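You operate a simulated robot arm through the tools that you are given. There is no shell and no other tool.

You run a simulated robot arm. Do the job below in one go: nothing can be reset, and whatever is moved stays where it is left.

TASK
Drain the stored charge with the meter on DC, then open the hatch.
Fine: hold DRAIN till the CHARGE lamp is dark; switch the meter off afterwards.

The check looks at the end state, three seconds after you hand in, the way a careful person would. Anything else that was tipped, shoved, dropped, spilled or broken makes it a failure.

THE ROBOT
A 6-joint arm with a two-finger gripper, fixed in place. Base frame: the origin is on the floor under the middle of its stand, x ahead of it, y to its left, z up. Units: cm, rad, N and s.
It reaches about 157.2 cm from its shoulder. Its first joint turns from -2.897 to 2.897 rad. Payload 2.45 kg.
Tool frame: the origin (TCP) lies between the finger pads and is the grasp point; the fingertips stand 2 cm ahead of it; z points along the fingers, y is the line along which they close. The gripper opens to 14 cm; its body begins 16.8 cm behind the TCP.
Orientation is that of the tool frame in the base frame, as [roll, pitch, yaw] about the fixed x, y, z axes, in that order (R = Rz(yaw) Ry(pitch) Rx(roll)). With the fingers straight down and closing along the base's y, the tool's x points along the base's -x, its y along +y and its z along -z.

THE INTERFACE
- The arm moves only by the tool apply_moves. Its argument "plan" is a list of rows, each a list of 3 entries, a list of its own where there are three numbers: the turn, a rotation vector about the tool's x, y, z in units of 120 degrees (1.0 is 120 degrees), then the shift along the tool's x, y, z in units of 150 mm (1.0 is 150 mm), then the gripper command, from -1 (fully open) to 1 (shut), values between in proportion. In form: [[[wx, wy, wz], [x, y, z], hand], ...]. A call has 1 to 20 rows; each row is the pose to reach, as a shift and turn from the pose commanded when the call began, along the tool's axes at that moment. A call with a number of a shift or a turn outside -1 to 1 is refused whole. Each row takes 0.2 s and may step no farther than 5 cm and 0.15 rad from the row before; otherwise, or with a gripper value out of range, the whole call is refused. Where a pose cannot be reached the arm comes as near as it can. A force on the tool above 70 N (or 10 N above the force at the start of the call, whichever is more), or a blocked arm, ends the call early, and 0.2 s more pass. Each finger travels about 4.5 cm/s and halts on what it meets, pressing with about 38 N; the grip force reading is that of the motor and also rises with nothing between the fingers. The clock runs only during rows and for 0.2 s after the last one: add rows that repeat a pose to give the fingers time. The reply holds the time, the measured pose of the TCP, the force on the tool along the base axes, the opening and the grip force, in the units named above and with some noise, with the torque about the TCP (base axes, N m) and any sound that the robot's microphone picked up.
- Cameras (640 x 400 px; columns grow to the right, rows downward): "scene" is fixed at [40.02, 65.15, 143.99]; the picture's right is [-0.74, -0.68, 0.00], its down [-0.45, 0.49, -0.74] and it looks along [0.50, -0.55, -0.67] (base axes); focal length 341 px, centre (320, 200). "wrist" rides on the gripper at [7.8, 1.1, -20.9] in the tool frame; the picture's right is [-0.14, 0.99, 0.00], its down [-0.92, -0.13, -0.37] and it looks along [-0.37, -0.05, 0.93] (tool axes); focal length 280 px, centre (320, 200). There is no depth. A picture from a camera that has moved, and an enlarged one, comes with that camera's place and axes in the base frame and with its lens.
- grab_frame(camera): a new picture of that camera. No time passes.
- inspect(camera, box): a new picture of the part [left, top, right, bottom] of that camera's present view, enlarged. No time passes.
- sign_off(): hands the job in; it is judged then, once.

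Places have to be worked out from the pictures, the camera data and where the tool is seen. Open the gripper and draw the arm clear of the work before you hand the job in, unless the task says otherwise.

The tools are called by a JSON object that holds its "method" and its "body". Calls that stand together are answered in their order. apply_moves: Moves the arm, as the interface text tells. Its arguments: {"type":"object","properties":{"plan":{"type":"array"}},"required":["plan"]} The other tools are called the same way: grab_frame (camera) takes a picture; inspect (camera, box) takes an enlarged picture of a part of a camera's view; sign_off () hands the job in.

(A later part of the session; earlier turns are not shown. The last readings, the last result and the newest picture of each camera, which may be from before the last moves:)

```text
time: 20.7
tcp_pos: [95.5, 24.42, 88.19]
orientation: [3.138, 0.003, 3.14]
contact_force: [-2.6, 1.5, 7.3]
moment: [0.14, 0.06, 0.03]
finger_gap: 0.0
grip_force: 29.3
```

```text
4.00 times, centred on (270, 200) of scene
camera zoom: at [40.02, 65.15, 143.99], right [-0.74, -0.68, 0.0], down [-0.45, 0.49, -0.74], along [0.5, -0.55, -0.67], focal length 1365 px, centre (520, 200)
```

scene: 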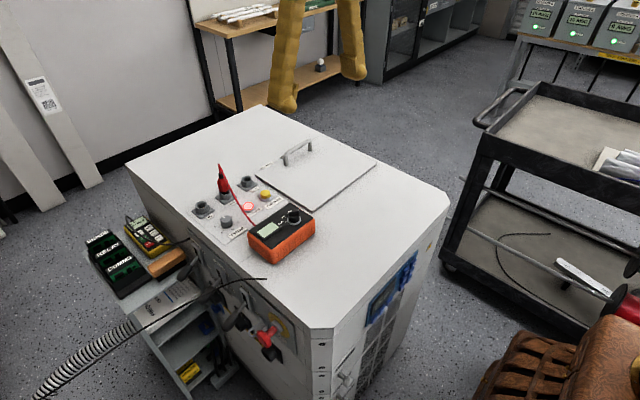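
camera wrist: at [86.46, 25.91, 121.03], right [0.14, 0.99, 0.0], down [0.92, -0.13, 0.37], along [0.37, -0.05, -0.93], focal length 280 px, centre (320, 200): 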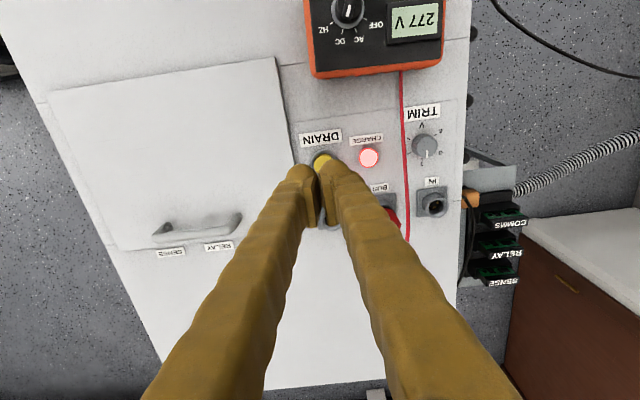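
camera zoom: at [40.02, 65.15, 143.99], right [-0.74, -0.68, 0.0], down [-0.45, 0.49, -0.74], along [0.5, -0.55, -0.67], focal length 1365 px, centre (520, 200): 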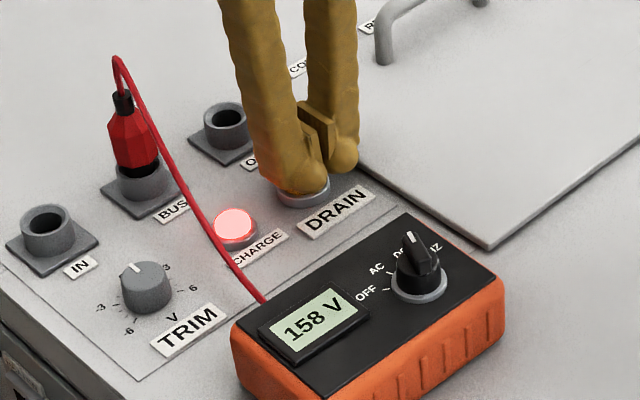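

The voltage has fallen from 277 to 158 V and is still dropping with the button held at about 7 N. I'll hold this pose to let it drain further.

{"method": "apply_moves", "body": {"plan": [[[0, 0, 0], [0, 0, 0.002], 1.0], [[0, 0, 0], [0, 0, 0.002], 1.0], [[0, 0, 0], [0, 0, 0.002], 1.0], [[0, 0, 0], [0, 0, 0.002], 1.0], [[0, 0, 0], [0, 0, 0.002], 1.0], [[0, 0, 0], [0, 0, 0.002], 1.0], [[0, 0, 0], [0, 0, 0.002], 1.0], [[0, 0, 0], [0, 0, 0.002], 1.0], [[0, 0, 0], [0, 0, 0.002], 1.0], [[0, 0, 0], [0, 0, 0.002], 1.0]]}}

{"method": "inspect", "body": {"camera": "scene", "box": [220, 150, 320, 250]}}

```text
time: 22.9
tcp_pos: [95.53, 24.34, 88.24]
orientation: [3.138, 0.007, 3.141]
contact_force: [3.1, 0.6, 11.6]
moment: [0.13, -0.01, -0.04]
finger_gap: 0.0
grip_force: 29.3
```

```text
4.00 times, centred on (270, 200) of scene
camera zoom: at [40.02, 65.15, 143.99], right [-0.74, -0.68, 0.0], down [-0.45, 0.49, -0.74], along [0.5, -0.55, -0.67], focal length 1365 px, centre (520, 200)
```

zoom: 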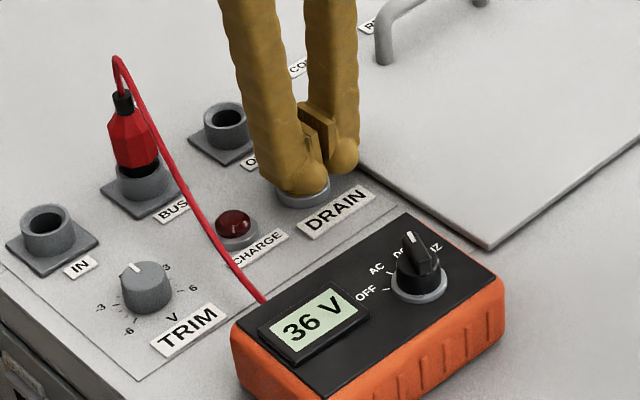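

The lamp is dark and the meter reads 36 V. I'll keep holding a few seconds more so it drains properly and doesn't creep back.

{"method": "apply_moves", "body": {"plan": [[[0, 0, 0], [0, 0, 0], 1.0], [[0, 0, 0], [0, 0, 0], 1.0], [[0, 0, 0], [0, 0, 0], 1.0], [[0, 0, 0], [0, 0, 0], 1.0], [[0, 0, 0], [0, 0, 0], 1.0], [[0, 0, 0], [0, 0, 0], 1.0], [[0, 0, 0], [0, 0, 0], 1.0], [[0, 0, 0], [0, 0, 0], 1.0], [[0, 0, 0], [0, 0, 0], 1.0], [[0, 0, 0], [0, 0, 0], 1.0], [[0, 0, 0], [0, 0, 0], 1.0], [[0, 0, 0], [0, 0, 0], 1.0], [[0, 0, 0], [0, 0, 0], 1.0], [[0, 0, 0], [0, 0, 0], 1.0], [[0, 0, 0], [0, 0, 0], 1.0], [[0, 0, 0], [0, 0, 0], 1.0], [[0, 0, 0], [0, 0, 0], 1.0], [[0, 0, 0], [0, 0, 0], 1.0], [[0, 0, 0], [0, 0, 0], 1.0], [[0, 0, 0], [0, 0, 0], 1.0]]}}

{"method": "inspect", "body": {"camera": "scene", "box": [220, 150, 320, 250]}}

```text
time: 27.1
tcp_pos: [95.46, 24.4, 88.13]
orientation: [3.139, 0.007, 3.139]
contact_force: [-1.0, 0.2, 10.6]
moment: [0.14, 0.01, 0.03]
finger_gap: 0.0
grip_force: 29.6
```

```text
4.00 times, centred on (270, 200) of scene
camera zoom: at [40.02, 65.15, 143.99], right [-0.74, -0.68, 0.0], down [-0.45, 0.49, -0.74], along [0.5, -0.55, -0.67], focal length 1365 px, centre (520, 200)
```

zoom: 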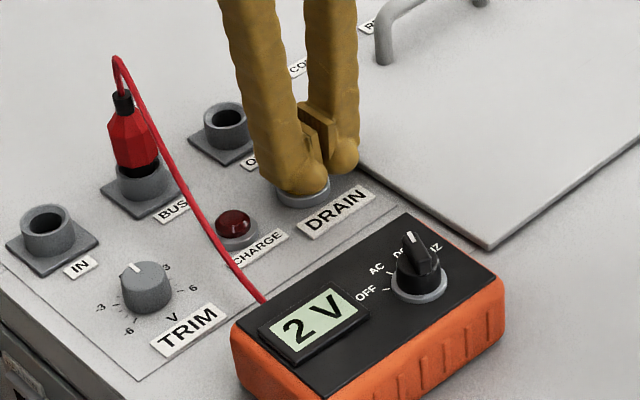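

It's down to 2 V with the lamp dark. I'll hold about 2 s more, then release straight up and check it stays down.

{"method": "apply_moves", "body": {"plan": [[[0, 0, 0], [0, 0, 0], 1.0], [[0, 0, 0], [0, 0, 0], 1.0], [[0, 0, 0], [0, 0, 0], 1.0], [[0, 0, 0], [0, 0, 0], 1.0], [[0, 0, 0], [0, 0, 0], 1.0], [[0, 0, 0], [0, 0, 0], 1.0], [[0, 0, 0], [0, 0, 0], 1.0], [[0, 0, 0], [0, 0, 0], 1.0], [[0, 0, 0], [0, 0, 0], 1.0], [[0, 0, 0], [0, 0, 0], 1.0], [[0, 0, 0], [0, 0, -0.05], 1.0], [[0, 0, 0], [0, 0, -0.15], 1.0], [[0, 0, 0], [0, 0, -0.35], 1.0], [[0, 0, 0], [0, 0, -0.6], 1.0], [[0, 0, 0], [0, 0, -0.85], 1.0]]}}

{"method": "inspect", "body": {"camera": "scene", "box": [220, 150, 320, 250]}}

```text
time: 30.3
tcp_pos: [95.43, 24.32, 100.87]
orientation: [3.137, 0.003, 3.14]
contact_force: [-0.1, -0.2, -1.4]
moment: [0.01, 0.0, -0.03]
finger_gap: 0.0
grip_force: 29.3
```

```text
4.00 times, centred on (270, 200) of scene
camera zoom: at [40.02, 65.15, 143.99], right [-0.74, -0.68, 0.0], down [-0.45, 0.49, -0.74], along [0.5, -0.55, -0.67], focal length 1365 px, centre (520, 200)
```

zoom: 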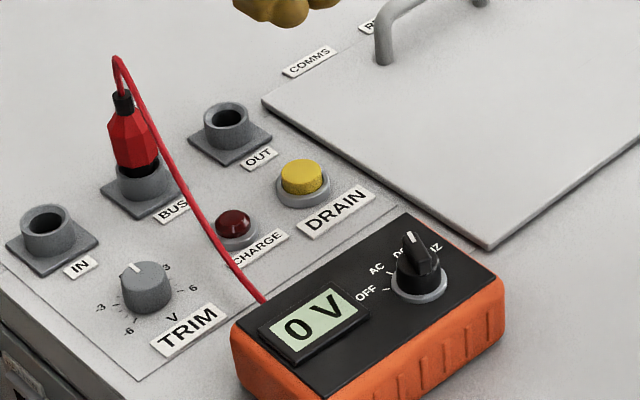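

The meter shows 0 V, the lamp is dark and the button has sprung back. Next is switching the meter off: I'll go back above the knob with the grip aligned to the bar's DC position.

{"method": "apply_moves", "body": {"plan": [[[0, 0, 0.04], [0.2, 0.07, -0.1], 0.8], [[0, 0, 0.08], [0.4, 0.14, -0.15], 0.6], [[0, 0, 0.12], [0.6, 0.2, -0.2], 0.4], [[0, 0, 0.16], [0.8, 0.27, -0.2], 0.3], [[0, 0, 0.188], [0.995, 0.34, -0.2], 0.3]]}}

{"method": "inspect", "body": {"camera": "wrist", "box": [290, 130, 350, 170]}}

{"method": "inspect", "body": {"camera": "scene", "box": [220, 150, 320, 250]}}

```text
time: 31.5
tcp_pos: [80.42, 29.53, 103.84]
orientation: [3.138, 0.003, 2.746]
contact_force: [-0.4, -0.4, 0.1]
moment: [0.0, 0.0, 0.04]
finger_gap: 4.9
grip_force: 0.1
```

```text
10.00 times, centred on (320, 150) of wrist
camera zoom: at [73.61, 33.49, 124.74], right [0.51, 0.86, 0.0], down [0.8, -0.47, 0.37], along [0.32, -0.18, -0.93], focal length 2804 px, centre (320, 700)
```

zoom: 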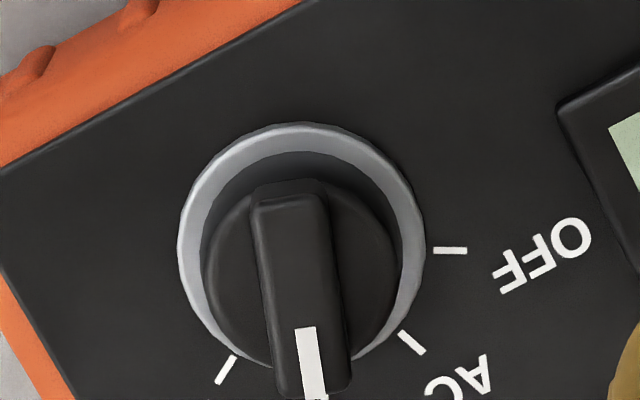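

```text
4.00 times, centred on (270, 200) of scene
camera zoom: at [40.02, 65.15, 143.99], right [-0.74, -0.68, 0.0], down [-0.45, 0.49, -0.74], along [0.5, -0.55, -0.67], focal length 1365 px, centre (520, 200)
```

zoom: 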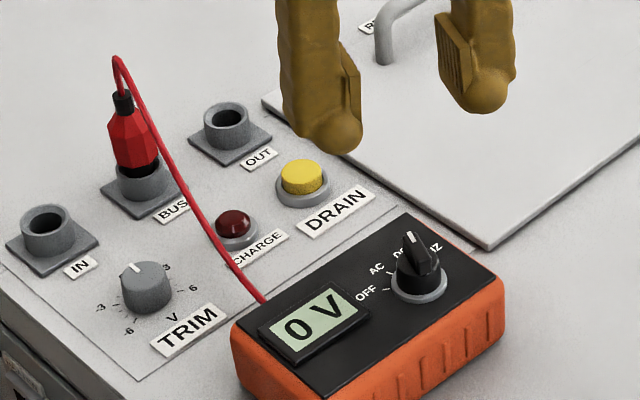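

It's still at 0 V. The bar is aligned with the pads, offset only about −0.13 to −0.24 cm in tool y. I'll correct and descend to the earlier grip height (z≈94.05), then close.

{"method": "apply_moves", "body": {"plan": [[[0, 0, 0], [-0.004, -0.005, 0.15], 0.3], [[0, 0, 0], [-0.006, -0.01, 0.3], 0.3], [[0, 0, 0], [-0.006, -0.01, 0.45], 0.3], [[0, 0, 0], [-0.006, -0.01, 0.57], 0.3], [[0, 0, 0], [-0.006, -0.01, 0.653], 0.3], [[0, 0, 0], [-0.006, -0.01, 0.653], 0.5], [[0, 0, 0], [-0.006, -0.01, 0.653], 0.7], [[0, 0, 0], [-0.006, -0.01, 0.653], 0.85], [[0, 0, 0], [-0.006, -0.01, 0.653], 1.0], [[0, 0, 0], [-0.006, -0.01, 0.653], 1.0]]}}

{"method": "inspect", "body": {"camera": "scene", "box": [240, 160, 340, 260]}}

{"method": "inspect", "body": {"camera": "wrist", "box": [270, 140, 390, 220]}}

```text
time: 33.7
tcp_pos: [80.5, 29.37, 94.09]
orientation: [3.136, 0.002, 2.747]
contact_force: [-0.8, -1.2, -0.6]
moment: [-0.05, -0.01, 0.01]
finger_gap: 0.78
grip_force: 35.3
```

```text
4.00 times, centred on (290, 210) of scene
camera zoom: at [40.02, 65.15, 143.99], right [-0.74, -0.68, 0.0], down [-0.45, 0.49, -0.74], along [0.5, -0.55, -0.67], focal length 1365 px, centre (440, 160)
```

zoom: 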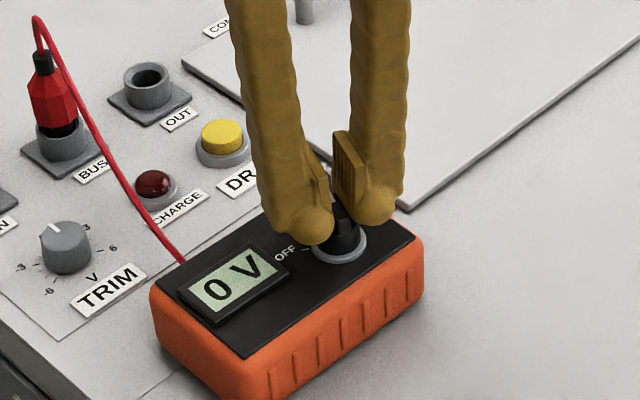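

```text
5.00 times, centred on (330, 180) of wrist
camera zoom: at [73.68, 33.33, 114.96], right [0.51, 0.86, 0.01], down [0.8, -0.47, 0.37], along [0.32, -0.18, -0.93], focal length 1402 px, centre (270, 300)
```

zoom: 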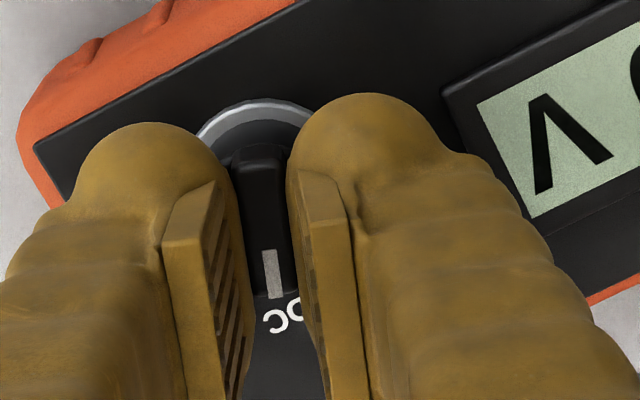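

I have a clean grip with essentially no load, and the meter body is unchanged. I'll press down again as before, then read.

{"method": "apply_moves", "body": {"plan": [[[0, 0, 0], [0, 0, 0.01], 1.0], [[0, 0, 0], [0, 0, 0.018], 1.0], [[0, 0, 0], [0, 0, 0.018], 1.0]]}}

```text
time: 34.5
tcp_pos: [80.48, 29.37, 93.88]
orientation: [3.135, 0.003, 2.746]
contact_force: [-9.7, -1.3, 30.8]
moment: [-0.06, 0.1, 0.02]
finger_gap: 0.77
grip_force: 35.7
```

There's 31 N of downward force holding the meter. I'll turn the knob back (counter-clockwise from above) about 30° first and check.

{"method": "apply_moves", "body": {"plan": [[[0, 0, -0.05], [0, 0.002, 0.002], 1.0], [[0, 0, -0.1], [0, 0.004, 0.002], 1.0], [[0, 0, -0.15], [0, 0.006, 0.002], 1.0], [[0, 0, -0.2], [0, 0.007, 0.002], 1.0], [[0, 0, -0.25], [0, 0.009, 0.002], 1.0]]}}

{"method": "inspect", "body": {"camera": "scene", "box": [240, 160, 340, 260]}}

```text
time: 35.7
tcp_pos: [80.55, 29.59, 93.95]
orientation: [3.138, 0.009, -3.011]
contact_force: [-8.1, 23.4, 44.3]
moment: [0.26, 0.35, -0.08]
finger_gap: 0.79
grip_force: 36.3
```

```text
4.00 times, centred on (290, 210) of scene
camera zoom: at [40.02, 65.15, 143.99], right [-0.74, -0.68, 0.0], down [-0.45, 0.49, -0.74], along [0.5, -0.55, -0.67], focal length 1365 px, centre (440, 160)
```

zoom: 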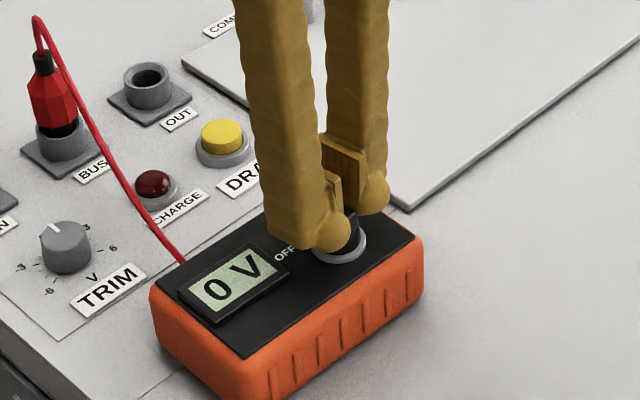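

The meter is holding while the knob turns. I'll trim the side offset and turn another ~25°.

{"method": "apply_moves", "body": {"plan": [[[0, 0, 0.0], [0.002, 0.01, -0.001], 1.0], [[0, 0, -0.05], [0.002, 0.012, -0.001], 1.0], [[0, 0, -0.1], [0.002, 0.014, -0.002], 1.0], [[0, 0, -0.15], [0.002, 0.016, -0.002], 1.0], [[0, 0, -0.21], [0.002, 0.018, -0.002], 1.0]]}}

{"method": "inspect", "body": {"camera": "scene", "box": [240, 160, 340, 260]}}

```text
time: 36.9
tcp_pos: [80.51, 29.83, 93.8]
orientation: [3.142, 0.005, -2.572]
contact_force: [-3.9, 11.1, 50.6]
moment: [0.06, 0.17, -0.09]
finger_gap: 0.8
grip_force: 35.8
```

```text
4.00 times, centred on (290, 210) of scene
camera zoom: at [40.02, 65.15, 143.99], right [-0.74, -0.68, 0.0], down [-0.45, 0.49, -0.74], along [0.5, -0.55, -0.67], focal length 1365 px, centre (440, 160)
```

zoom: 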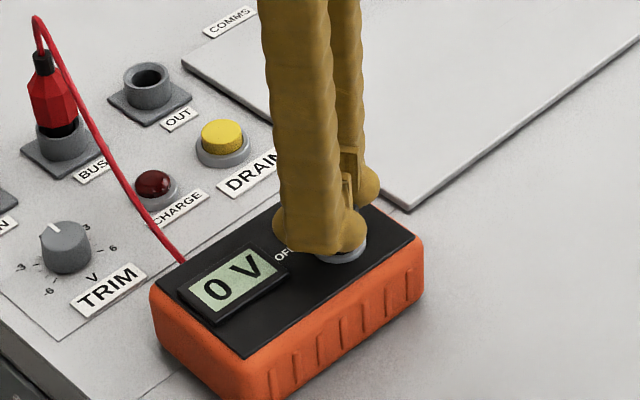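

It's 55° round with forces well in hand and the meter still. I'll turn the final ~25° to OFF.

{"method": "apply_moves", "body": {"plan": [[[0, 0, -0.05], [-0.001, 0.006, -0.002], 1.0], [[0, 0, -0.1], [-0.001, 0.007, -0.002], 1.0], [[0, 0, -0.15], [0.0, 0.009, -0.003], 1.0], [[0, 0, -0.205], [0.0, 0.01, -0.003], 1.0], [[0, 0, -0.205], [0.0, 0.01, -0.003], 1.0]]}}

{"method": "inspect", "body": {"camera": "scene", "box": [240, 160, 340, 260]}}

{"method": "inspect", "body": {"camera": "wrist", "box": [270, 140, 390, 220]}}

```text
time: 38.1
tcp_pos: [80.47, 29.97, 93.87]
orientation: [-3.139, 0.006, -2.142]
contact_force: [-10.7, 19.2, 31.7]
moment: [0.15, 0.24, -0.08]
finger_gap: 0.79
grip_force: 35.5
```

```text
4.00 times, centred on (290, 210) of scene
camera zoom: at [40.02, 65.15, 143.99], right [-0.74, -0.68, 0.0], down [-0.45, 0.49, -0.74], along [0.5, -0.55, -0.67], focal length 1365 px, centre (440, 160)
```

zoom: 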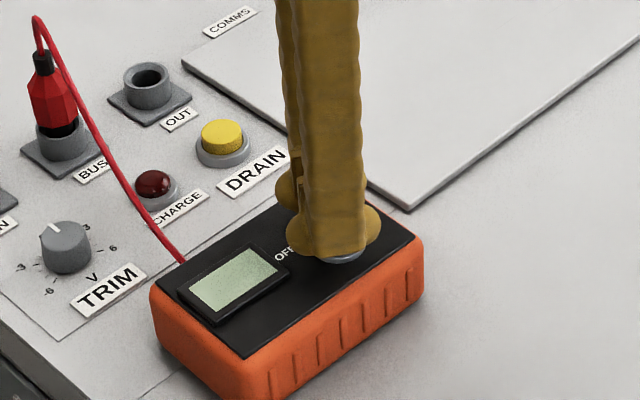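

```text
5.00 times, centred on (330, 180) of wrist
camera zoom: at [75.25, 23.87, 114.73], right [-0.76, 0.65, 0.0], down [0.6, 0.7, 0.37], along [0.24, 0.28, -0.93], focal length 1402 px, centre (270, 300)
```

zoom: 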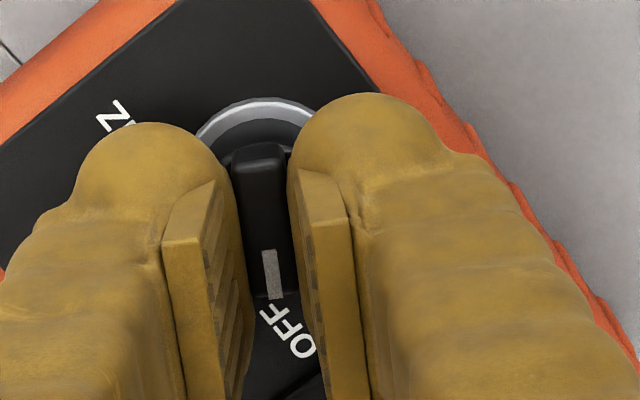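

The display is blank and the pointer is at OFF. I'll unload the forces before letting go.

{"method": "apply_moves", "body": {"plan": [[[0, 0, 0], [-0.003, 0.005, -0.008], 1.0], [[0, 0, 0], [-0.005, 0.01, -0.016], 1.0], [[0, 0, 0], [-0.005, 0.01, -0.017], 1.0]]}}

```text
time: 38.9
tcp_pos: [80.29, 30.02, 94.08]
orientation: [-3.138, 0.002, -2.142]
contact_force: [0.3, 0.3, 0.5]
moment: [-0.09, 0.06, 0.0]
finger_gap: 0.77
grip_force: 36.3
```

Everything is unloaded. I'll open the fingers evenly in place, then rise straight up and check the meter.

{"method": "apply_moves", "body": {"plan": [[[0, 0, 0], [0, 0, 0], 0.8], [[0, 0, 0], [0, 0, 0], 0.6], [[0, 0, 0], [0, 0, 0], 0.4], [[0, 0, 0], [0, 0, -0.01], 0.3], [[0, 0, 0], [0, 0, -0.1], 0.3], [[0, 0, 0], [0, 0, -0.3], 0.3], [[0, 0, 0], [0, 0, -0.55], 0.3], [[0, 0, 0], [0, 0, -0.8], 0.3], [[0, 0, 0], [0, 0, -1.0], 0.3]]}}

{"method": "inspect", "body": {"camera": "scene", "box": [240, 160, 340, 260]}}

{"method": "grab_frame", "body": {"camera": "wrist"}}

```text
time: 40.9
tcp_pos: [80.33, 29.93, 109.15]
orientation: [-3.14, 0.005, -2.141]
contact_force: [-0.2, 0.2, -0.1]
moment: [-0.02, 0.01, 0.0]
finger_gap: 4.88
grip_force: 0.2
```

```text
4.00 times, centred on (290, 210) of scene
camera zoom: at [40.02, 65.15, 143.99], right [-0.74, -0.68, 0.0], down [-0.45, 0.49, -0.74], along [0.5, -0.55, -0.67], focal length 1365 px, centre (440, 160)
```

zoom: 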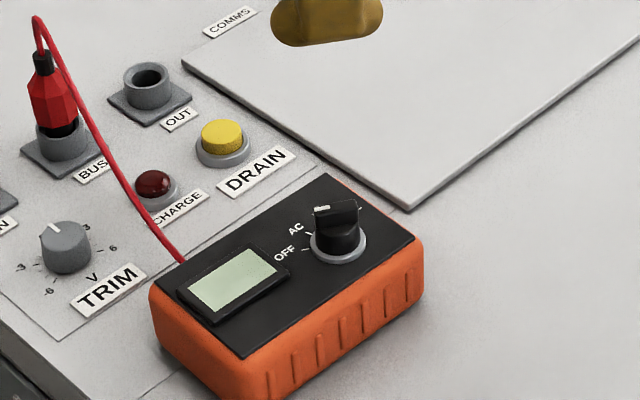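

```text
taken
camera wrist: at [75.11, 23.87, 129.97], right [-0.76, 0.65, 0.0], down [0.61, 0.7, 0.37], along [0.24, 0.28, -0.93], focal length 280 px, centre (320, 200)
```

wrist: 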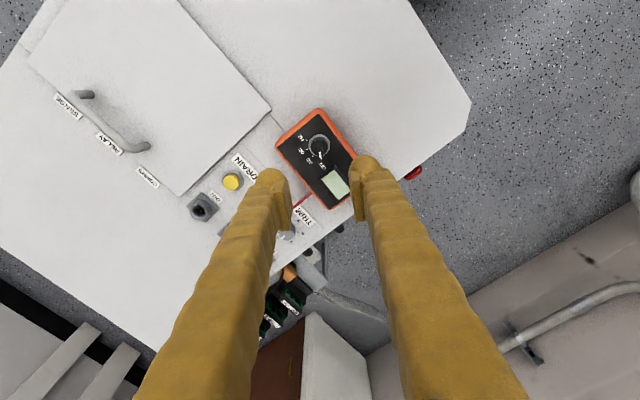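

The meter is off and sitting in its original place, and the lamp is dark. Now the hatch: I'll move over the handle, yawing so the fingers close along x across the handle bar.

{"method": "apply_moves", "body": {"plan": [[[0, 0, -0.05], [0.05, -0.2, 0], 0.2], [[0, 0, -0.11], [0.1, -0.4, 0], 0.1], [[0, 0, -0.17], [0.15, -0.6, 0], 0.0], [[0, 0, -0.23], [0.2, -0.8, 0], 0.0], [[0, 0, -0.2727], [0.25, -0.993, 0], 0.0]]}}

{"method": "apply_moves", "body": {"plan": [[[0, 0, 0], [0.2, -0.19, 0], 0.0], [[0, 0, 0], [0.4, -0.38, 0], 0.0], [[0, 0, 0], [0.6, -0.57, 0], 0.0], [[0, 0, 0], [0.78, -0.75, 0.1], 0.0]]}}

{"method": "grab_frame", "body": {"camera": "wrist"}}

{"method": "grab_frame", "body": {"camera": "scene"}}

```text
time: 42.1
tcp_pos: [90.85, 18.67, 109.07]
orientation: [-3.135, 0.004, -1.571]
contact_force: [-0.3, 0.3, 0.6]
moment: [0.03, -0.01, -0.01]
finger_gap: 6.99
grip_force: 0.1
```

```text
time: 43.1
tcp_pos: [102.19, 7.19, 107.74]
orientation: [-3.137, 0.0, -1.574]
contact_force: [-0.1, -0.1, 0.8]
moment: [-0.04, -0.04, -0.01]
finger_gap: 7.01
grip_force: 0.1
```

```text
taken
camera wrist: at [101.07, -0.65, 128.58], right [-0.99, 0.14, -0.01], down [0.13, 0.92, 0.37], along [0.06, 0.37, -0.93], focal length 280 px, centre (320, 200)
```

wrist: 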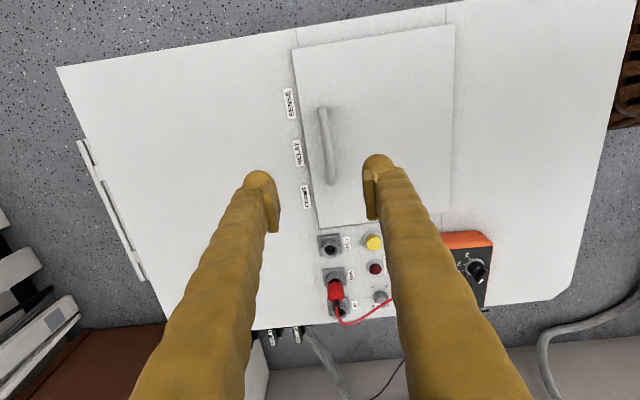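

```text
taken
```

scene: 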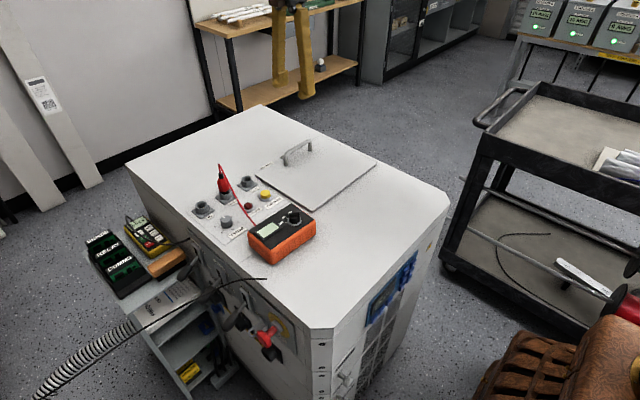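

I'm above the handle, which appears between the fingers. I'll zoom in to locate it precisely and check the hatch edges for a hinge.

{"method": "inspect", "body": {"camera": "wrist", "box": [280, 80, 380, 200]}}

{"method": "inspect", "body": {"camera": "wrist", "box": [280, 10, 480, 140]}}

{"method": "inspect", "body": {"camera": "wrist", "box": [380, 100, 500, 260]}}

```text
3.33 times, centred on (330, 140) of wrist
camera zoom: at [101.07, -0.65, 128.58], right [-0.99, 0.14, -0.01], down [0.13, 0.92, 0.37], along [0.06, 0.37, -0.93], focal length 935 px, centre (287, 400)
```

zoom: 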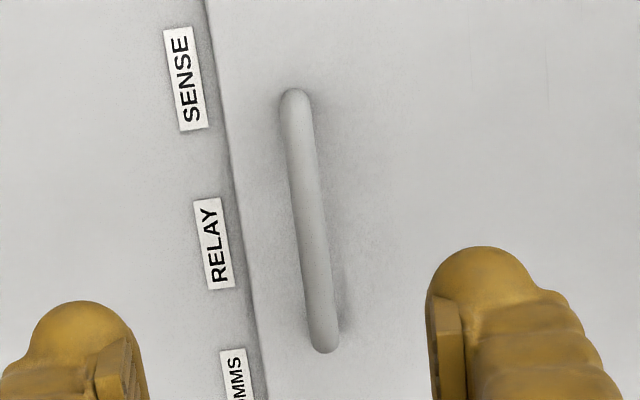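

```text
3.08 times, centred on (380, 75) of wrist
camera zoom: at [101.07, -0.65, 128.58], right [-0.99, 0.14, -0.01], down [0.13, 0.92, 0.37], along [0.06, 0.37, -0.93], focal length 863 px, centre (135, 585)
```

zoom: 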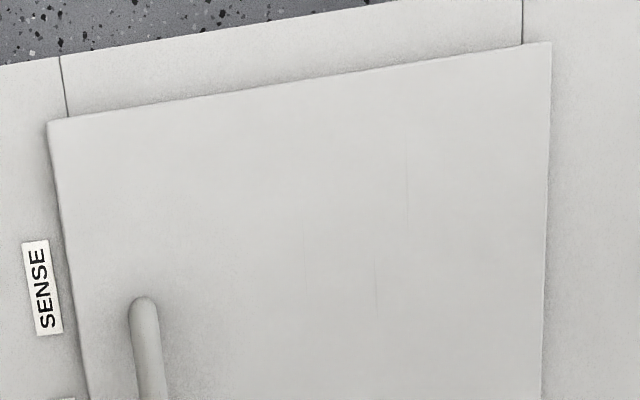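

```text
2.50 times, centred on (440, 180) of wrist
camera zoom: at [101.07, -0.65, 128.58], right [-0.99, 0.14, -0.01], down [0.13, 0.92, 0.37], along [0.06, 0.37, -0.93], focal length 701 px, centre (20, 250)
```

zoom: 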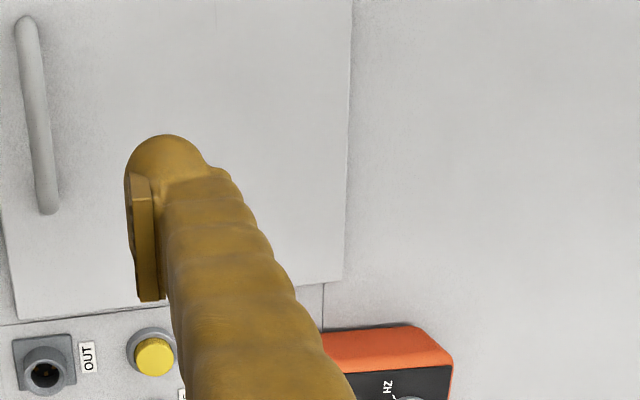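

The handle bar's centre appears at about x 101.2–101.8, y 7.2, z≈89. I'll shift slightly and lower most of the way, then check again.

{"method": "apply_moves", "body": {"plan": [[[0, 0, 0], [0, 0.02, 0.2], 0.0], [[0, 0, 0], [0, 0.04, 0.4], 0.0], [[0, 0, 0], [0, 0.04, 0.6], 0.0], [[0, 0, 0], [0, 0.04, 0.78], 0.0]]}}

{"method": "inspect", "body": {"camera": "wrist", "box": [260, 100, 400, 220]}}

{"method": "inspect", "body": {"camera": "scene", "box": [250, 110, 350, 190]}}

```text
time: 44.1
tcp_pos: [101.52, 7.09, 95.88]
orientation: [-3.138, 0.002, -1.572]
contact_force: [-0.3, 0.2, 0.0]
moment: [-0.02, -0.04, -0.01]
finger_gap: 7.0
grip_force: 0.1
```

```text
3.33 times, centred on (330, 160) of wrist
camera zoom: at [100.47, -0.73, 116.77], right [-0.99, 0.14, 0.0], down [0.13, 0.92, 0.37], along [0.06, 0.37, -0.93], focal length 935 px, centre (287, 333)
```

zoom: 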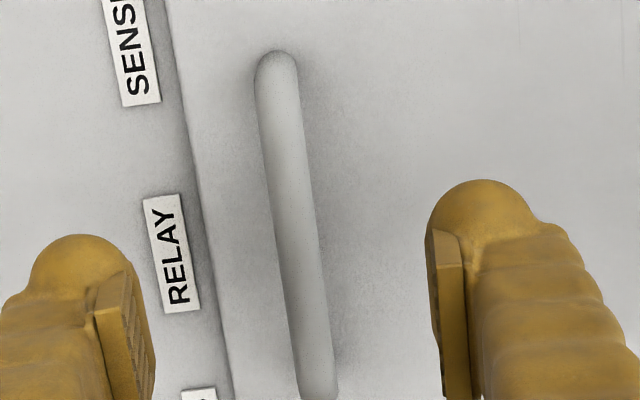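

```text
5.00 times, centred on (300, 150) of scene
camera zoom: at [40.02, 65.15, 143.99], right [-0.74, -0.68, 0.0], down [-0.45, 0.49, -0.74], along [0.5, -0.55, -0.67], focal length 1706 px, centre (420, 450)
```

zoom: 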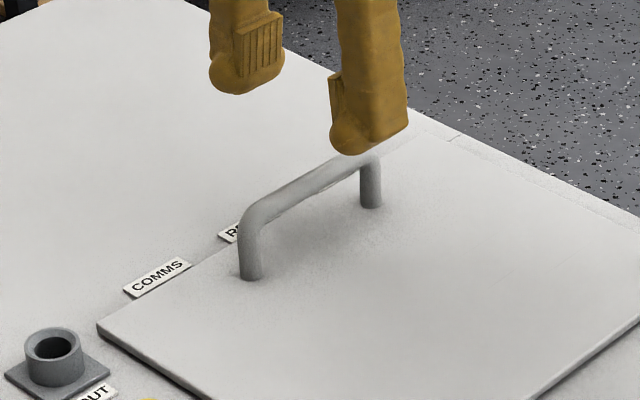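

The bar is 0.3 cm off along tool y (true x≈101.2), about 1.2 cm thick. I'll correct, lower so the pads straddle the bar at z≈88.8, and close.

{"method": "apply_moves", "body": {"plan": [[[0, 0, 0], [0, 0.021, 0.12], 0.1], [[0, 0, 0], [0, 0.021, 0.24], 0.2], [[0, 0, 0], [0, 0.021, 0.36], 0.3], [[0, 0, 0], [0, 0.021, 0.43], 0.3], [[0, 0, 0], [0, 0.021, 0.47], 0.3], [[0, 0, 0], [0, 0.021, 0.47], 0.5], [[0, 0, 0], [0, 0.021, 0.47], 0.7], [[0, 0, 0], [0, 0.021, 0.47], 0.8], [[0, 0, 0], [0, 0.021, 0.47], 1.0], [[0, 0, 0], [0, 0.021, 0.47], 1.0]]}}

{"method": "inspect", "body": {"camera": "wrist", "box": [260, 120, 400, 220]}}

{"method": "inspect", "body": {"camera": "scene", "box": [250, 110, 350, 190]}}

```text
time: 46.3
tcp_pos: [101.31, 7.06, 88.9]
orientation: [-3.139, 0.004, -1.574]
contact_force: [0.8, 0.5, -1.0]
moment: [0.06, 0.03, 0.13]
finger_gap: 0.74
grip_force: 35.3
```

```text
4.00 times, centred on (330, 170) of wrist
camera zoom: at [100.13, -0.8, 109.75], right [-0.99, 0.14, 0.0], down [0.13, 0.92, 0.37], along [0.06, 0.37, -0.93], focal length 1122 px, centre (280, 320)
```

zoom: 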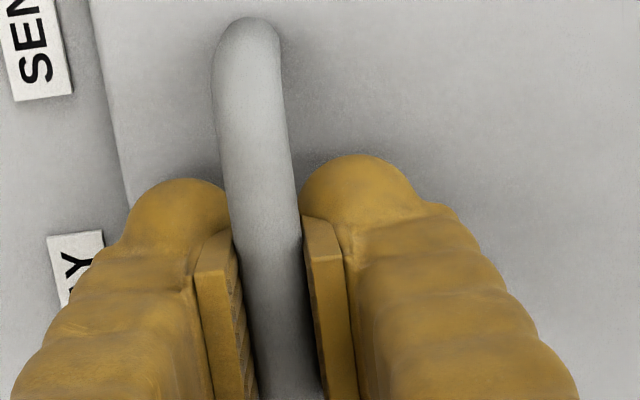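

```text
5.00 times, centred on (300, 150) of scene
camera zoom: at [40.02, 65.15, 143.99], right [-0.74, -0.68, 0.0], down [-0.45, 0.49, -0.74], along [0.5, -0.55, -0.67], focal length 1706 px, centre (420, 450)
```

zoom: 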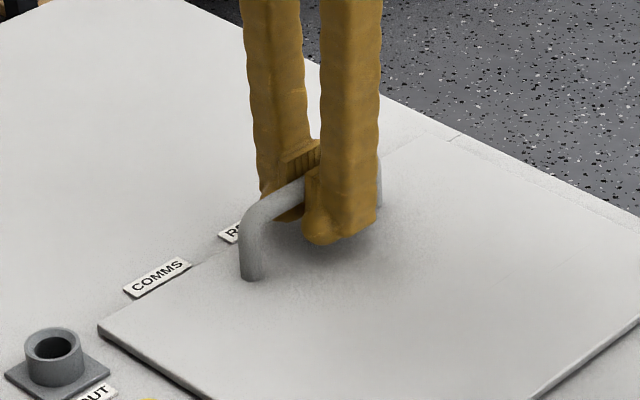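

The bar is gripped with no residual load. I'll try a small lift of about 0.6 cm along the expected hinge arc and read the forces.

{"method": "apply_moves", "body": {"plan": [[[0.008, 0, 0], [0, 0.004, -0.02], 1.0], [[0.016, 0, 0], [0, 0.009, -0.04], 1.0], [[0.016, 0, 0], [0, 0.009, -0.04], 1.0]]}}

{"method": "inspect", "body": {"camera": "scene", "box": [250, 110, 400, 220]}}

```text
time: 47.1
tcp_pos: [100.99, 7.14, 89.27]
orientation: [-3.104, 0.005, -1.572]
contact_force: [1.2, -2.9, -33.3]
moment: [0.01, -0.02, 0.08]
finger_gap: 0.82
grip_force: 35.7
```

```text
3.64 times, centred on (325, 165) of scene
camera zoom: at [40.02, 65.15, 143.99], right [-0.74, -0.68, 0.0], down [-0.45, 0.49, -0.74], along [0.5, -0.55, -0.67], focal length 1241 px, centre (302, 327)
```

zoom: 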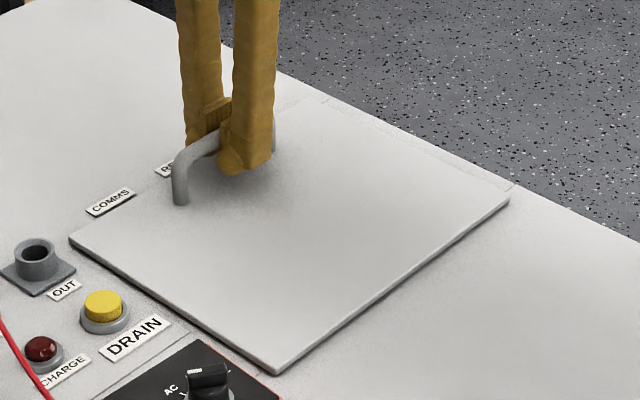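

Lifting 0.4 cm met about 33 N of resistance. I'll zoom in on the hatch edges to see whether it has actually started to open or is being held.

{"method": "inspect", "body": {"camera": "scene", "box": [250, 165, 290, 190]}}

{"method": "inspect", "body": {"camera": "scene", "box": [300, 180, 390, 220]}}

{"method": "inspect", "body": {"camera": "wrist", "box": [240, 60, 400, 180]}}

{"method": "grab_frame", "body": {"camera": "wrist"}}

```text
16.00 times, centred on (270, 178) of scene
camera zoom: at [40.02, 65.15, 143.99], right [-0.74, -0.68, 0.0], down [-0.45, 0.49, -0.74], along [0.5, -0.55, -0.67], focal length 5460 px, centre (1120, 560)
```

zoom: 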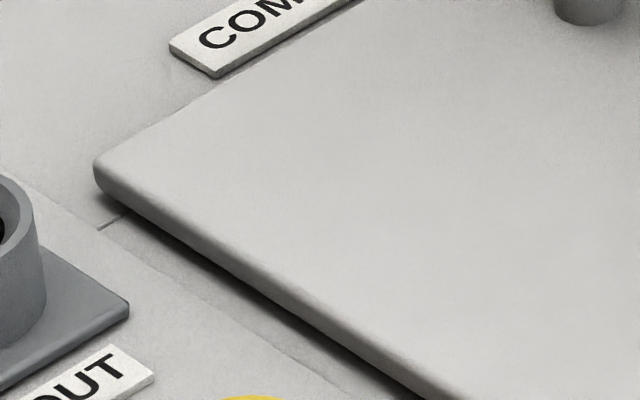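

```text
7.11 times, centred on (345, 200) of scene
camera zoom: at [40.02, 65.15, 143.99], right [-0.74, -0.68, 0.0], down [-0.45, 0.49, -0.74], along [0.5, -0.55, -0.67], focal length 2427 px, centre (142, 200)
```

zoom: 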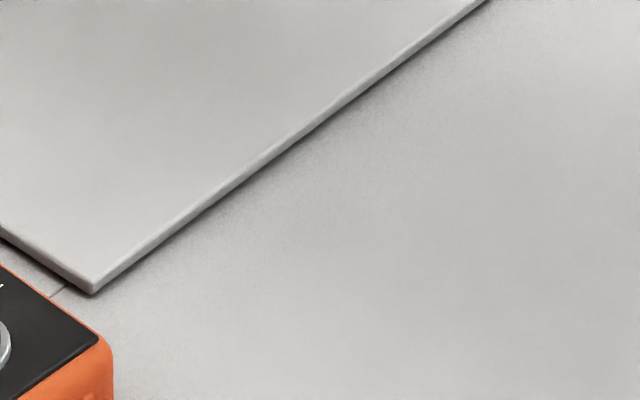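

```text
3.33 times, centred on (320, 120) of wrist
camera zoom: at [99.28, -0.76, 110.15], right [-0.99, 0.14, -0.04], down [0.12, 0.92, 0.38], along [0.09, 0.37, -0.93], focal length 935 px, centre (320, 467)
```

zoom: 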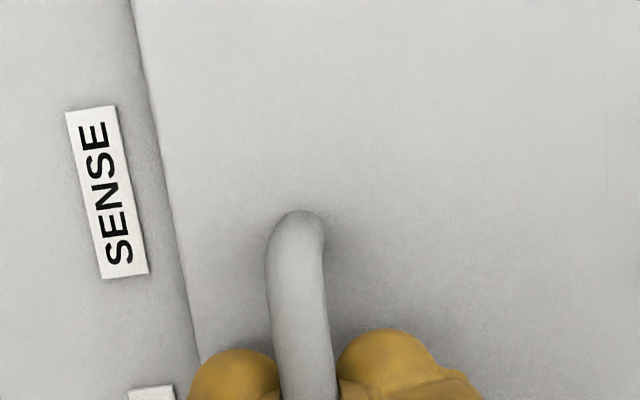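

```text
taken
camera wrist: at [99.28, -0.76, 110.15], right [-0.99, 0.14, -0.04], down [0.12, 0.92, 0.38], along [0.09, 0.37, -0.93], focal length 280 px, centre (320, 200)
```

wrist: 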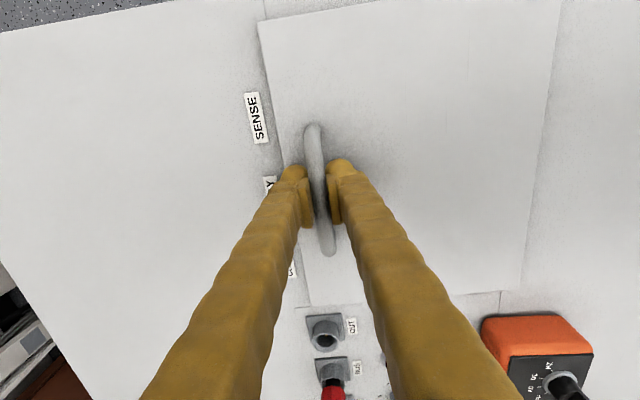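

There may be a slight gap under the handle-side edge, so it could be opening stiffly. I'll lift a little more in small steps and watch the force.

{"method": "apply_moves", "body": {"plan": [[[0.005, 0, 0], [0, 0.004, -0.015], 1.0], [[0.01, 0, 0], [0, 0.007, -0.03], 1.0], [[0.015, 0, 0], [0, 0.01, -0.04], 1.0]]}}

{"method": "inspect", "body": {"camera": "scene", "box": [250, 165, 290, 190]}}

```text
time: 47.9
tcp_pos: [100.91, 7.13, 89.86]
orientation: [-3.075, 0.003, -1.573]
contact_force: [0.1, 1.3, -51.1]
moment: [0.32, -0.07, 0.03]
finger_gap: 0.85
grip_force: 36.5
```

```text
16.00 times, centred on (270, 178) of scene
camera zoom: at [40.02, 65.15, 143.99], right [-0.74, -0.68, 0.0], down [-0.45, 0.49, -0.74], along [0.5, -0.55, -0.67], focal length 5460 px, centre (1120, 560)
```

zoom: 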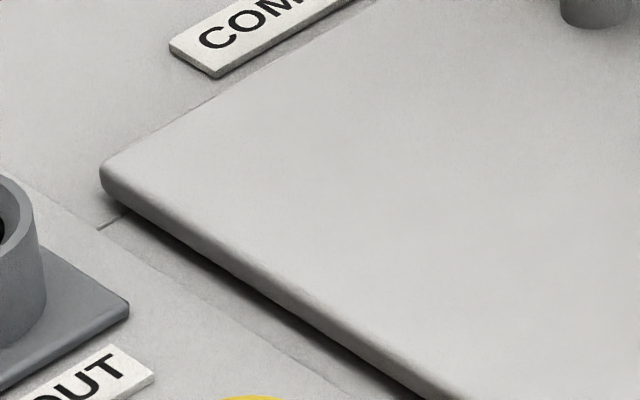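

Vertical resistance is now 51 N, yet the hatch corner shifted about 0.1 cm toward −x with no x force, so it may slide rather than swing. I'll take off the lift, square the tool, and then test.

{"method": "apply_moves", "body": {"plan": [[[-0.01, 0, 0], [0, 0, 0.02], 1.0], [[-0.02, 0, 0], [0, 0, 0.04], 1.0], [[-0.03, 0, 0], [0, 0, 0.06], 1.0], [[-0.03, 0, 0], [0, 0, 0.07], 1.0]]}}

{"method": "inspect", "body": {"camera": "scene", "box": [250, 165, 290, 190]}}

```text
time: 48.9
tcp_pos: [101.11, 7.11, 89.27]
orientation: [-3.132, 0.004, -1.573]
contact_force: [3.2, 1.3, 29.6]
moment: [0.02, 0.0, 0.1]
finger_gap: 0.85
grip_force: 36.3
```

```text
16.00 times, centred on (270, 178) of scene
camera zoom: at [40.02, 65.15, 143.99], right [-0.74, -0.68, 0.0], down [-0.45, 0.49, -0.74], along [0.5, -0.55, -0.67], focal length 5460 px, centre (1120, 560)
```

zoom: 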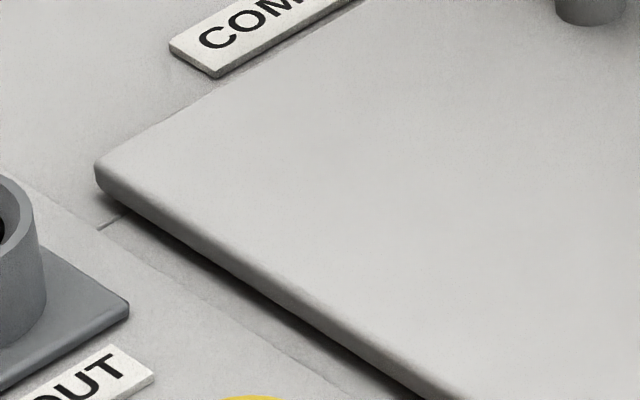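

The downward load is now about 30 N, meaning the grip slid up the bar slightly. I'll zero the vertical load, then test a gentle 0.5 cm pull toward −x.

{"method": "apply_moves", "body": {"plan": [[[0, 0, 0], [0, 0, -0.015], 1.0], [[0, 0, 0], [0, 0, -0.015], 1.0]]}}

{"method": "apply_moves", "body": {"plan": [[[0, 0, 0], [0, 0.01, 0], 1.0], [[0, 0, 0], [0, 0.02, 0], 1.0], [[0, 0, 0], [0, 0.035, 0], 1.0], [[0, 0, 0], [0, 0.035, 0], 1.0]]}}

{"method": "inspect", "body": {"camera": "scene", "box": [250, 165, 290, 190]}}

```text
time: 49.5
tcp_pos: [100.95, 7.03, 89.29]
orientation: [-3.137, 0.004, -1.574]
contact_force: [1.7, -0.3, 16.5]
moment: [0.02, 0.02, 0.18]
finger_gap: 0.8
grip_force: 35.9
```

```text
time: 50.5
tcp_pos: [100.33, 7.12, 89.22]
orientation: [-3.135, 0.005, -1.572]
contact_force: [-0.3, -9.1, 12.1]
moment: [-0.08, -0.01, 0.2]
finger_gap: 0.79
grip_force: 35.5
```

```text
16.00 times, centred on (270, 178) of scene
camera zoom: at [40.02, 65.15, 143.99], right [-0.74, -0.68, 0.0], down [-0.45, 0.49, -0.74], along [0.5, -0.55, -0.67], focal length 5460 px, centre (1120, 560)
```

zoom: 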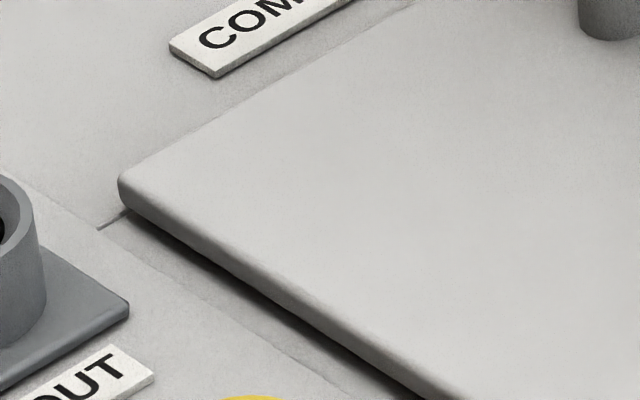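

The hatch slides freely toward −x (the robot) at almost zero force, so it's a sliding hatch. I'll keep drawing it back smoothly, with a small trim for the vertical and side load.

{"method": "apply_moves", "body": {"plan": [[[0, 0, 0], [0.004, 0.05, -0.007], 1.0], [[0, 0, 0], [0.004, 0.12, -0.007], 1.0], [[0, 0, 0], [0.004, 0.19, -0.007], 1.0], [[0, 0, 0], [0.004, 0.26, -0.007], 1.0], [[0, 0, 0], [0.004, 0.33, -0.007], 1.0]]}}

{"method": "inspect", "body": {"camera": "scene", "box": [230, 120, 430, 250]}}

```text
time: 51.7
tcp_pos: [95.43, 7.02, 89.15]
orientation: [-3.137, 0.005, -1.574]
contact_force: [-0.1, -2.8, -20.8]
moment: [0.02, 0.0, 0.17]
finger_gap: 0.77
grip_force: 36.0
```

```text
3.08 times, centred on (330, 185) of scene
camera zoom: at [40.02, 65.15, 143.99], right [-0.74, -0.68, 0.0], down [-0.45, 0.49, -0.74], along [0.5, -0.55, -0.67], focal length 1050 px, centre (289, 246)
```

zoom: 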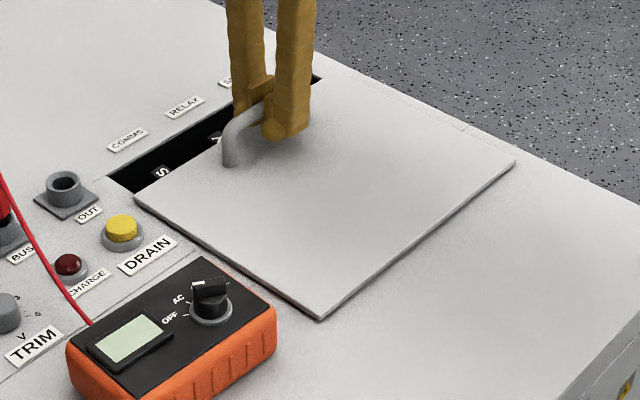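

The hatch is sliding open, exposing the slots, and it has about 4 cm clearance to the meter. I'll continue toward −x with a slight downward trim for the upward pull.

{"method": "apply_moves", "body": {"plan": [[[0, 0, 0], [0.002, 0.05, 0.01], 1.0], [[0, 0, 0], [0.002, 0.12, 0.01], 1.0], [[0, 0, 0], [0.002, 0.19, 0.01], 1.0], [[0, 0, 0], [0.002, 0.26, 0.01], 1.0], [[0, 0, 0], [0.002, 0.33, 0.01], 1.0], [[0, 0, 0], [0.002, 0.4, 0.01], 1.0], [[0, 0, 0], [0.002, 0.47, 0.01], 1.0]]}}

{"method": "inspect", "body": {"camera": "scene", "box": [230, 120, 430, 250]}}

```text
time: 53.3
tcp_pos: [88.5, 6.93, 89.22]
orientation: [-3.133, 0.003, -1.573]
contact_force: [1.4, 14.4, 25.3]
moment: [-0.02, 0.01, 0.15]
finger_gap: 0.76
grip_force: 35.7
```

```text
3.08 times, centred on (330, 185) of scene
camera zoom: at [40.02, 65.15, 143.99], right [-0.74, -0.68, 0.0], down [-0.45, 0.49, -0.74], along [0.5, -0.55, -0.67], focal length 1050 px, centre (289, 246)
```

zoom: 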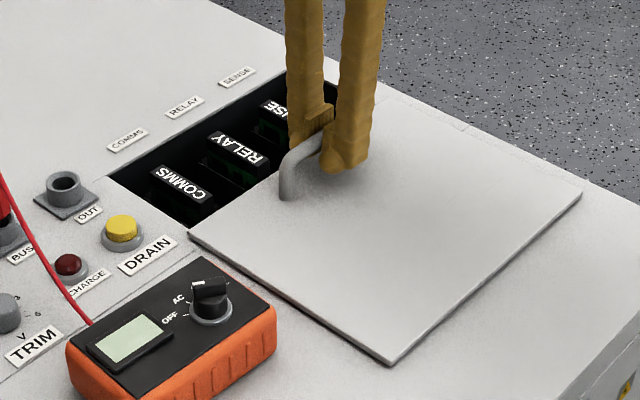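

Modules COMMS, RELAY and SENSE are now visible with about 12.7 cm of travel so far. I'll continue, trimming the loads, and watch for an end stop.

{"method": "apply_moves", "body": {"plan": [[[0, 0, 0], [-0.006, 0.05, -0.009], 1.0], [[0, 0, 0], [-0.006, 0.11, -0.009], 1.0], [[0, 0, 0], [-0.006, 0.17, -0.009], 1.0], [[0, 0, 0], [-0.006, 0.23, -0.009], 1.0], [[0, 0, 0], [-0.006, 0.29, -0.009], 1.0], [[0, 0, 0], [-0.006, 0.35, -0.009], 1.0]]}}

{"method": "inspect", "body": {"camera": "scene", "box": [230, 120, 460, 270]}}

```text
time: 54.7
tcp_pos: [83.08, 7.04, 89.07]
orientation: [-3.136, 0.003, -1.573]
contact_force: [-0.4, -13.9, -2.9]
moment: [-0.08, 0.0, 0.18]
finger_gap: 0.79
grip_force: 35.5
```

```text
2.67 times, centred on (345, 195) of scene
camera zoom: at [40.02, 65.15, 143.99], right [-0.74, -0.68, 0.0], down [-0.45, 0.49, -0.74], along [0.5, -0.55, -0.67], focal length 910 px, centre (253, 213)
```

zoom: 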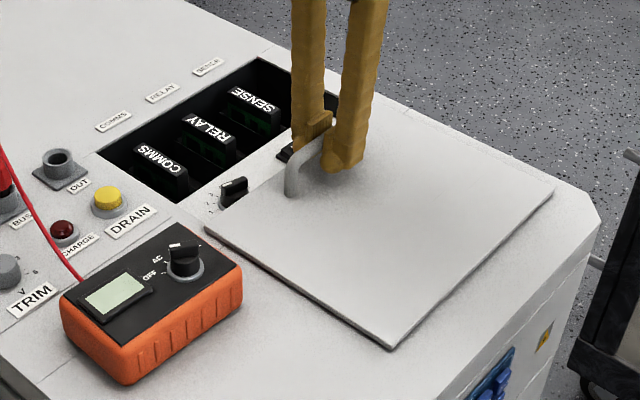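

A panel with a small knob next to the bay is also uncovered, at 18 cm of travel and no x resistance. I'll go on slowly to find the stop.

{"method": "apply_moves", "body": {"plan": [[[0, 0, 0], [0.004, 0.03, 0], 1.0], [[0, 0, 0], [0.004, 0.07, 0], 1.0], [[0, 0, 0], [0.004, 0.11, 0], 1.0], [[0, 0, 0], [0.004, 0.15, 0], 1.0], [[0, 0, 0], [0.004, 0.19, 0], 1.0]]}}

{"method": "inspect", "body": {"camera": "scene", "box": [230, 120, 460, 270]}}

```text
time: 55.9
tcp_pos: [80.61, 6.92, 89.24]
orientation: [-3.13, 0.004, -1.571]
contact_force: [63.3, -8.3, -32.9]
moment: [0.09, 0.44, 0.15]
finger_gap: 0.81
grip_force: 35.9
```

```text
2.67 times, centred on (345, 195) of scene
camera zoom: at [40.02, 65.15, 143.99], right [-0.74, -0.68, 0.0], down [-0.45, 0.49, -0.74], along [0.5, -0.55, -0.67], focal length 910 px, centre (253, 213)
```

zoom: 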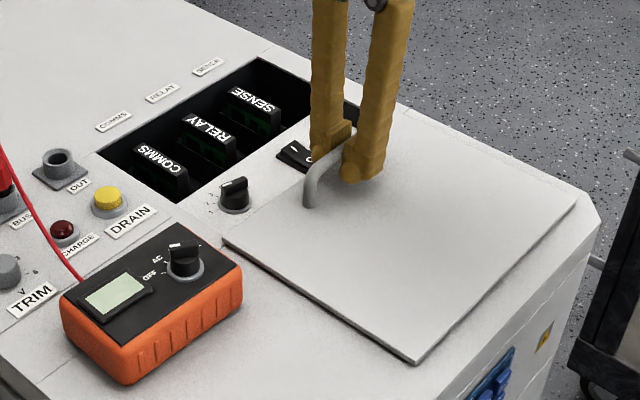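

The hatch is against its end stop at about 20.6 cm of travel (63 N). I'll relieve that load before letting go of the handle.

{"method": "apply_moves", "body": {"plan": [[[0, 0, 0], [0.002, -0.015, 0.006], 1.0], [[0, 0, 0], [0.004, -0.03, 0.012], 1.0], [[0, 0, 0], [0.004, -0.03, 0.014], 1.0]]}}

```text
time: 56.7
tcp_pos: [80.71, 7.09, 89.05]
orientation: [-3.135, 0.005, -1.573]
contact_force: [21.7, 8.1, 28.2]
moment: [-0.01, 0.07, 0.14]
finger_gap: 0.81
grip_force: 35.7
```

Some load remains, so one more small trim before opening.

{"method": "apply_moves", "body": {"plan": [[[0, 0, 0], [-0.003, -0.008, -0.008], 1.0], [[0, 0, 0], [-0.004, -0.013, -0.011], 1.0], [[0, 0, 0], [-0.004, -0.013, -0.011], 1.0]]}}

```text
time: 57.5
tcp_pos: [80.83, 7.05, 89.2]
orientation: [-3.138, 0.003, -1.573]
contact_force: [-1.0, -9.2, 12.8]
moment: [-0.17, 0.0, 0.2]
finger_gap: 0.76
grip_force: 35.6
```

The loads are small now. I'll open the fingers in place, then rise straight up clear of the handle.

{"method": "apply_moves", "body": {"plan": [[[0, 0, 0], [0, 0, -0.003], 0.8], [[0, 0, 0], [0, 0, -0.005], 0.6], [[0, 0, 0], [0, 0, -0.005], 0.4], [[0, 0, 0], [0, 0, -0.005], 0.3], [[0, 0, 0], [0, 0, -0.08], 0.3], [[0, 0, 0], [0, 0, -0.25], 0.3], [[0, 0, 0], [0, 0, -0.5], 0.3], [[0, 0, 0], [0, 0, -0.75], 0.2], [[0, 0, 0], [0, 0, -1.0], 0.0]]}}

{"method": "grab_frame", "body": {"camera": "scene"}}

{"method": "grab_frame", "body": {"camera": "wrist"}}

```text
time: 59.5
tcp_pos: [80.89, 7.05, 104.12]
orientation: [-3.137, 0.004, -1.572]
contact_force: [0.2, 0.2, 0.3]
moment: [-0.02, 0.03, 0.02]
finger_gap: 6.99
grip_force: 0.1
```

```text
taken
```

scene: 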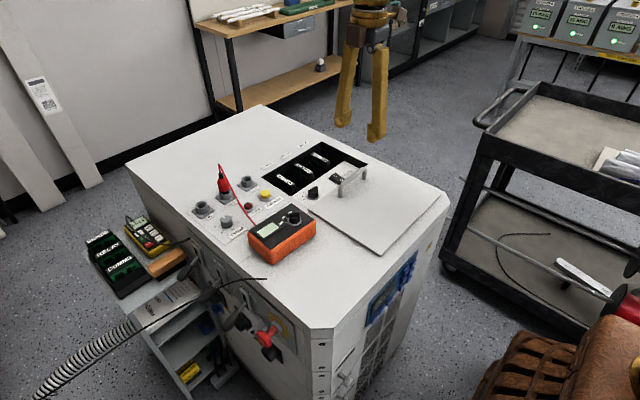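

```text
taken
camera wrist: at [79.74, -0.83, 125.01], right [-0.99, 0.14, 0.0], down [0.13, 0.92, 0.37], along [0.06, 0.37, -0.93], focal length 280 px, centre (320, 200)
```

wrist: 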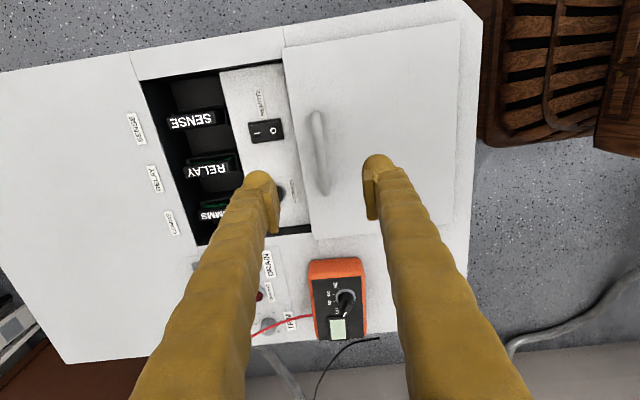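

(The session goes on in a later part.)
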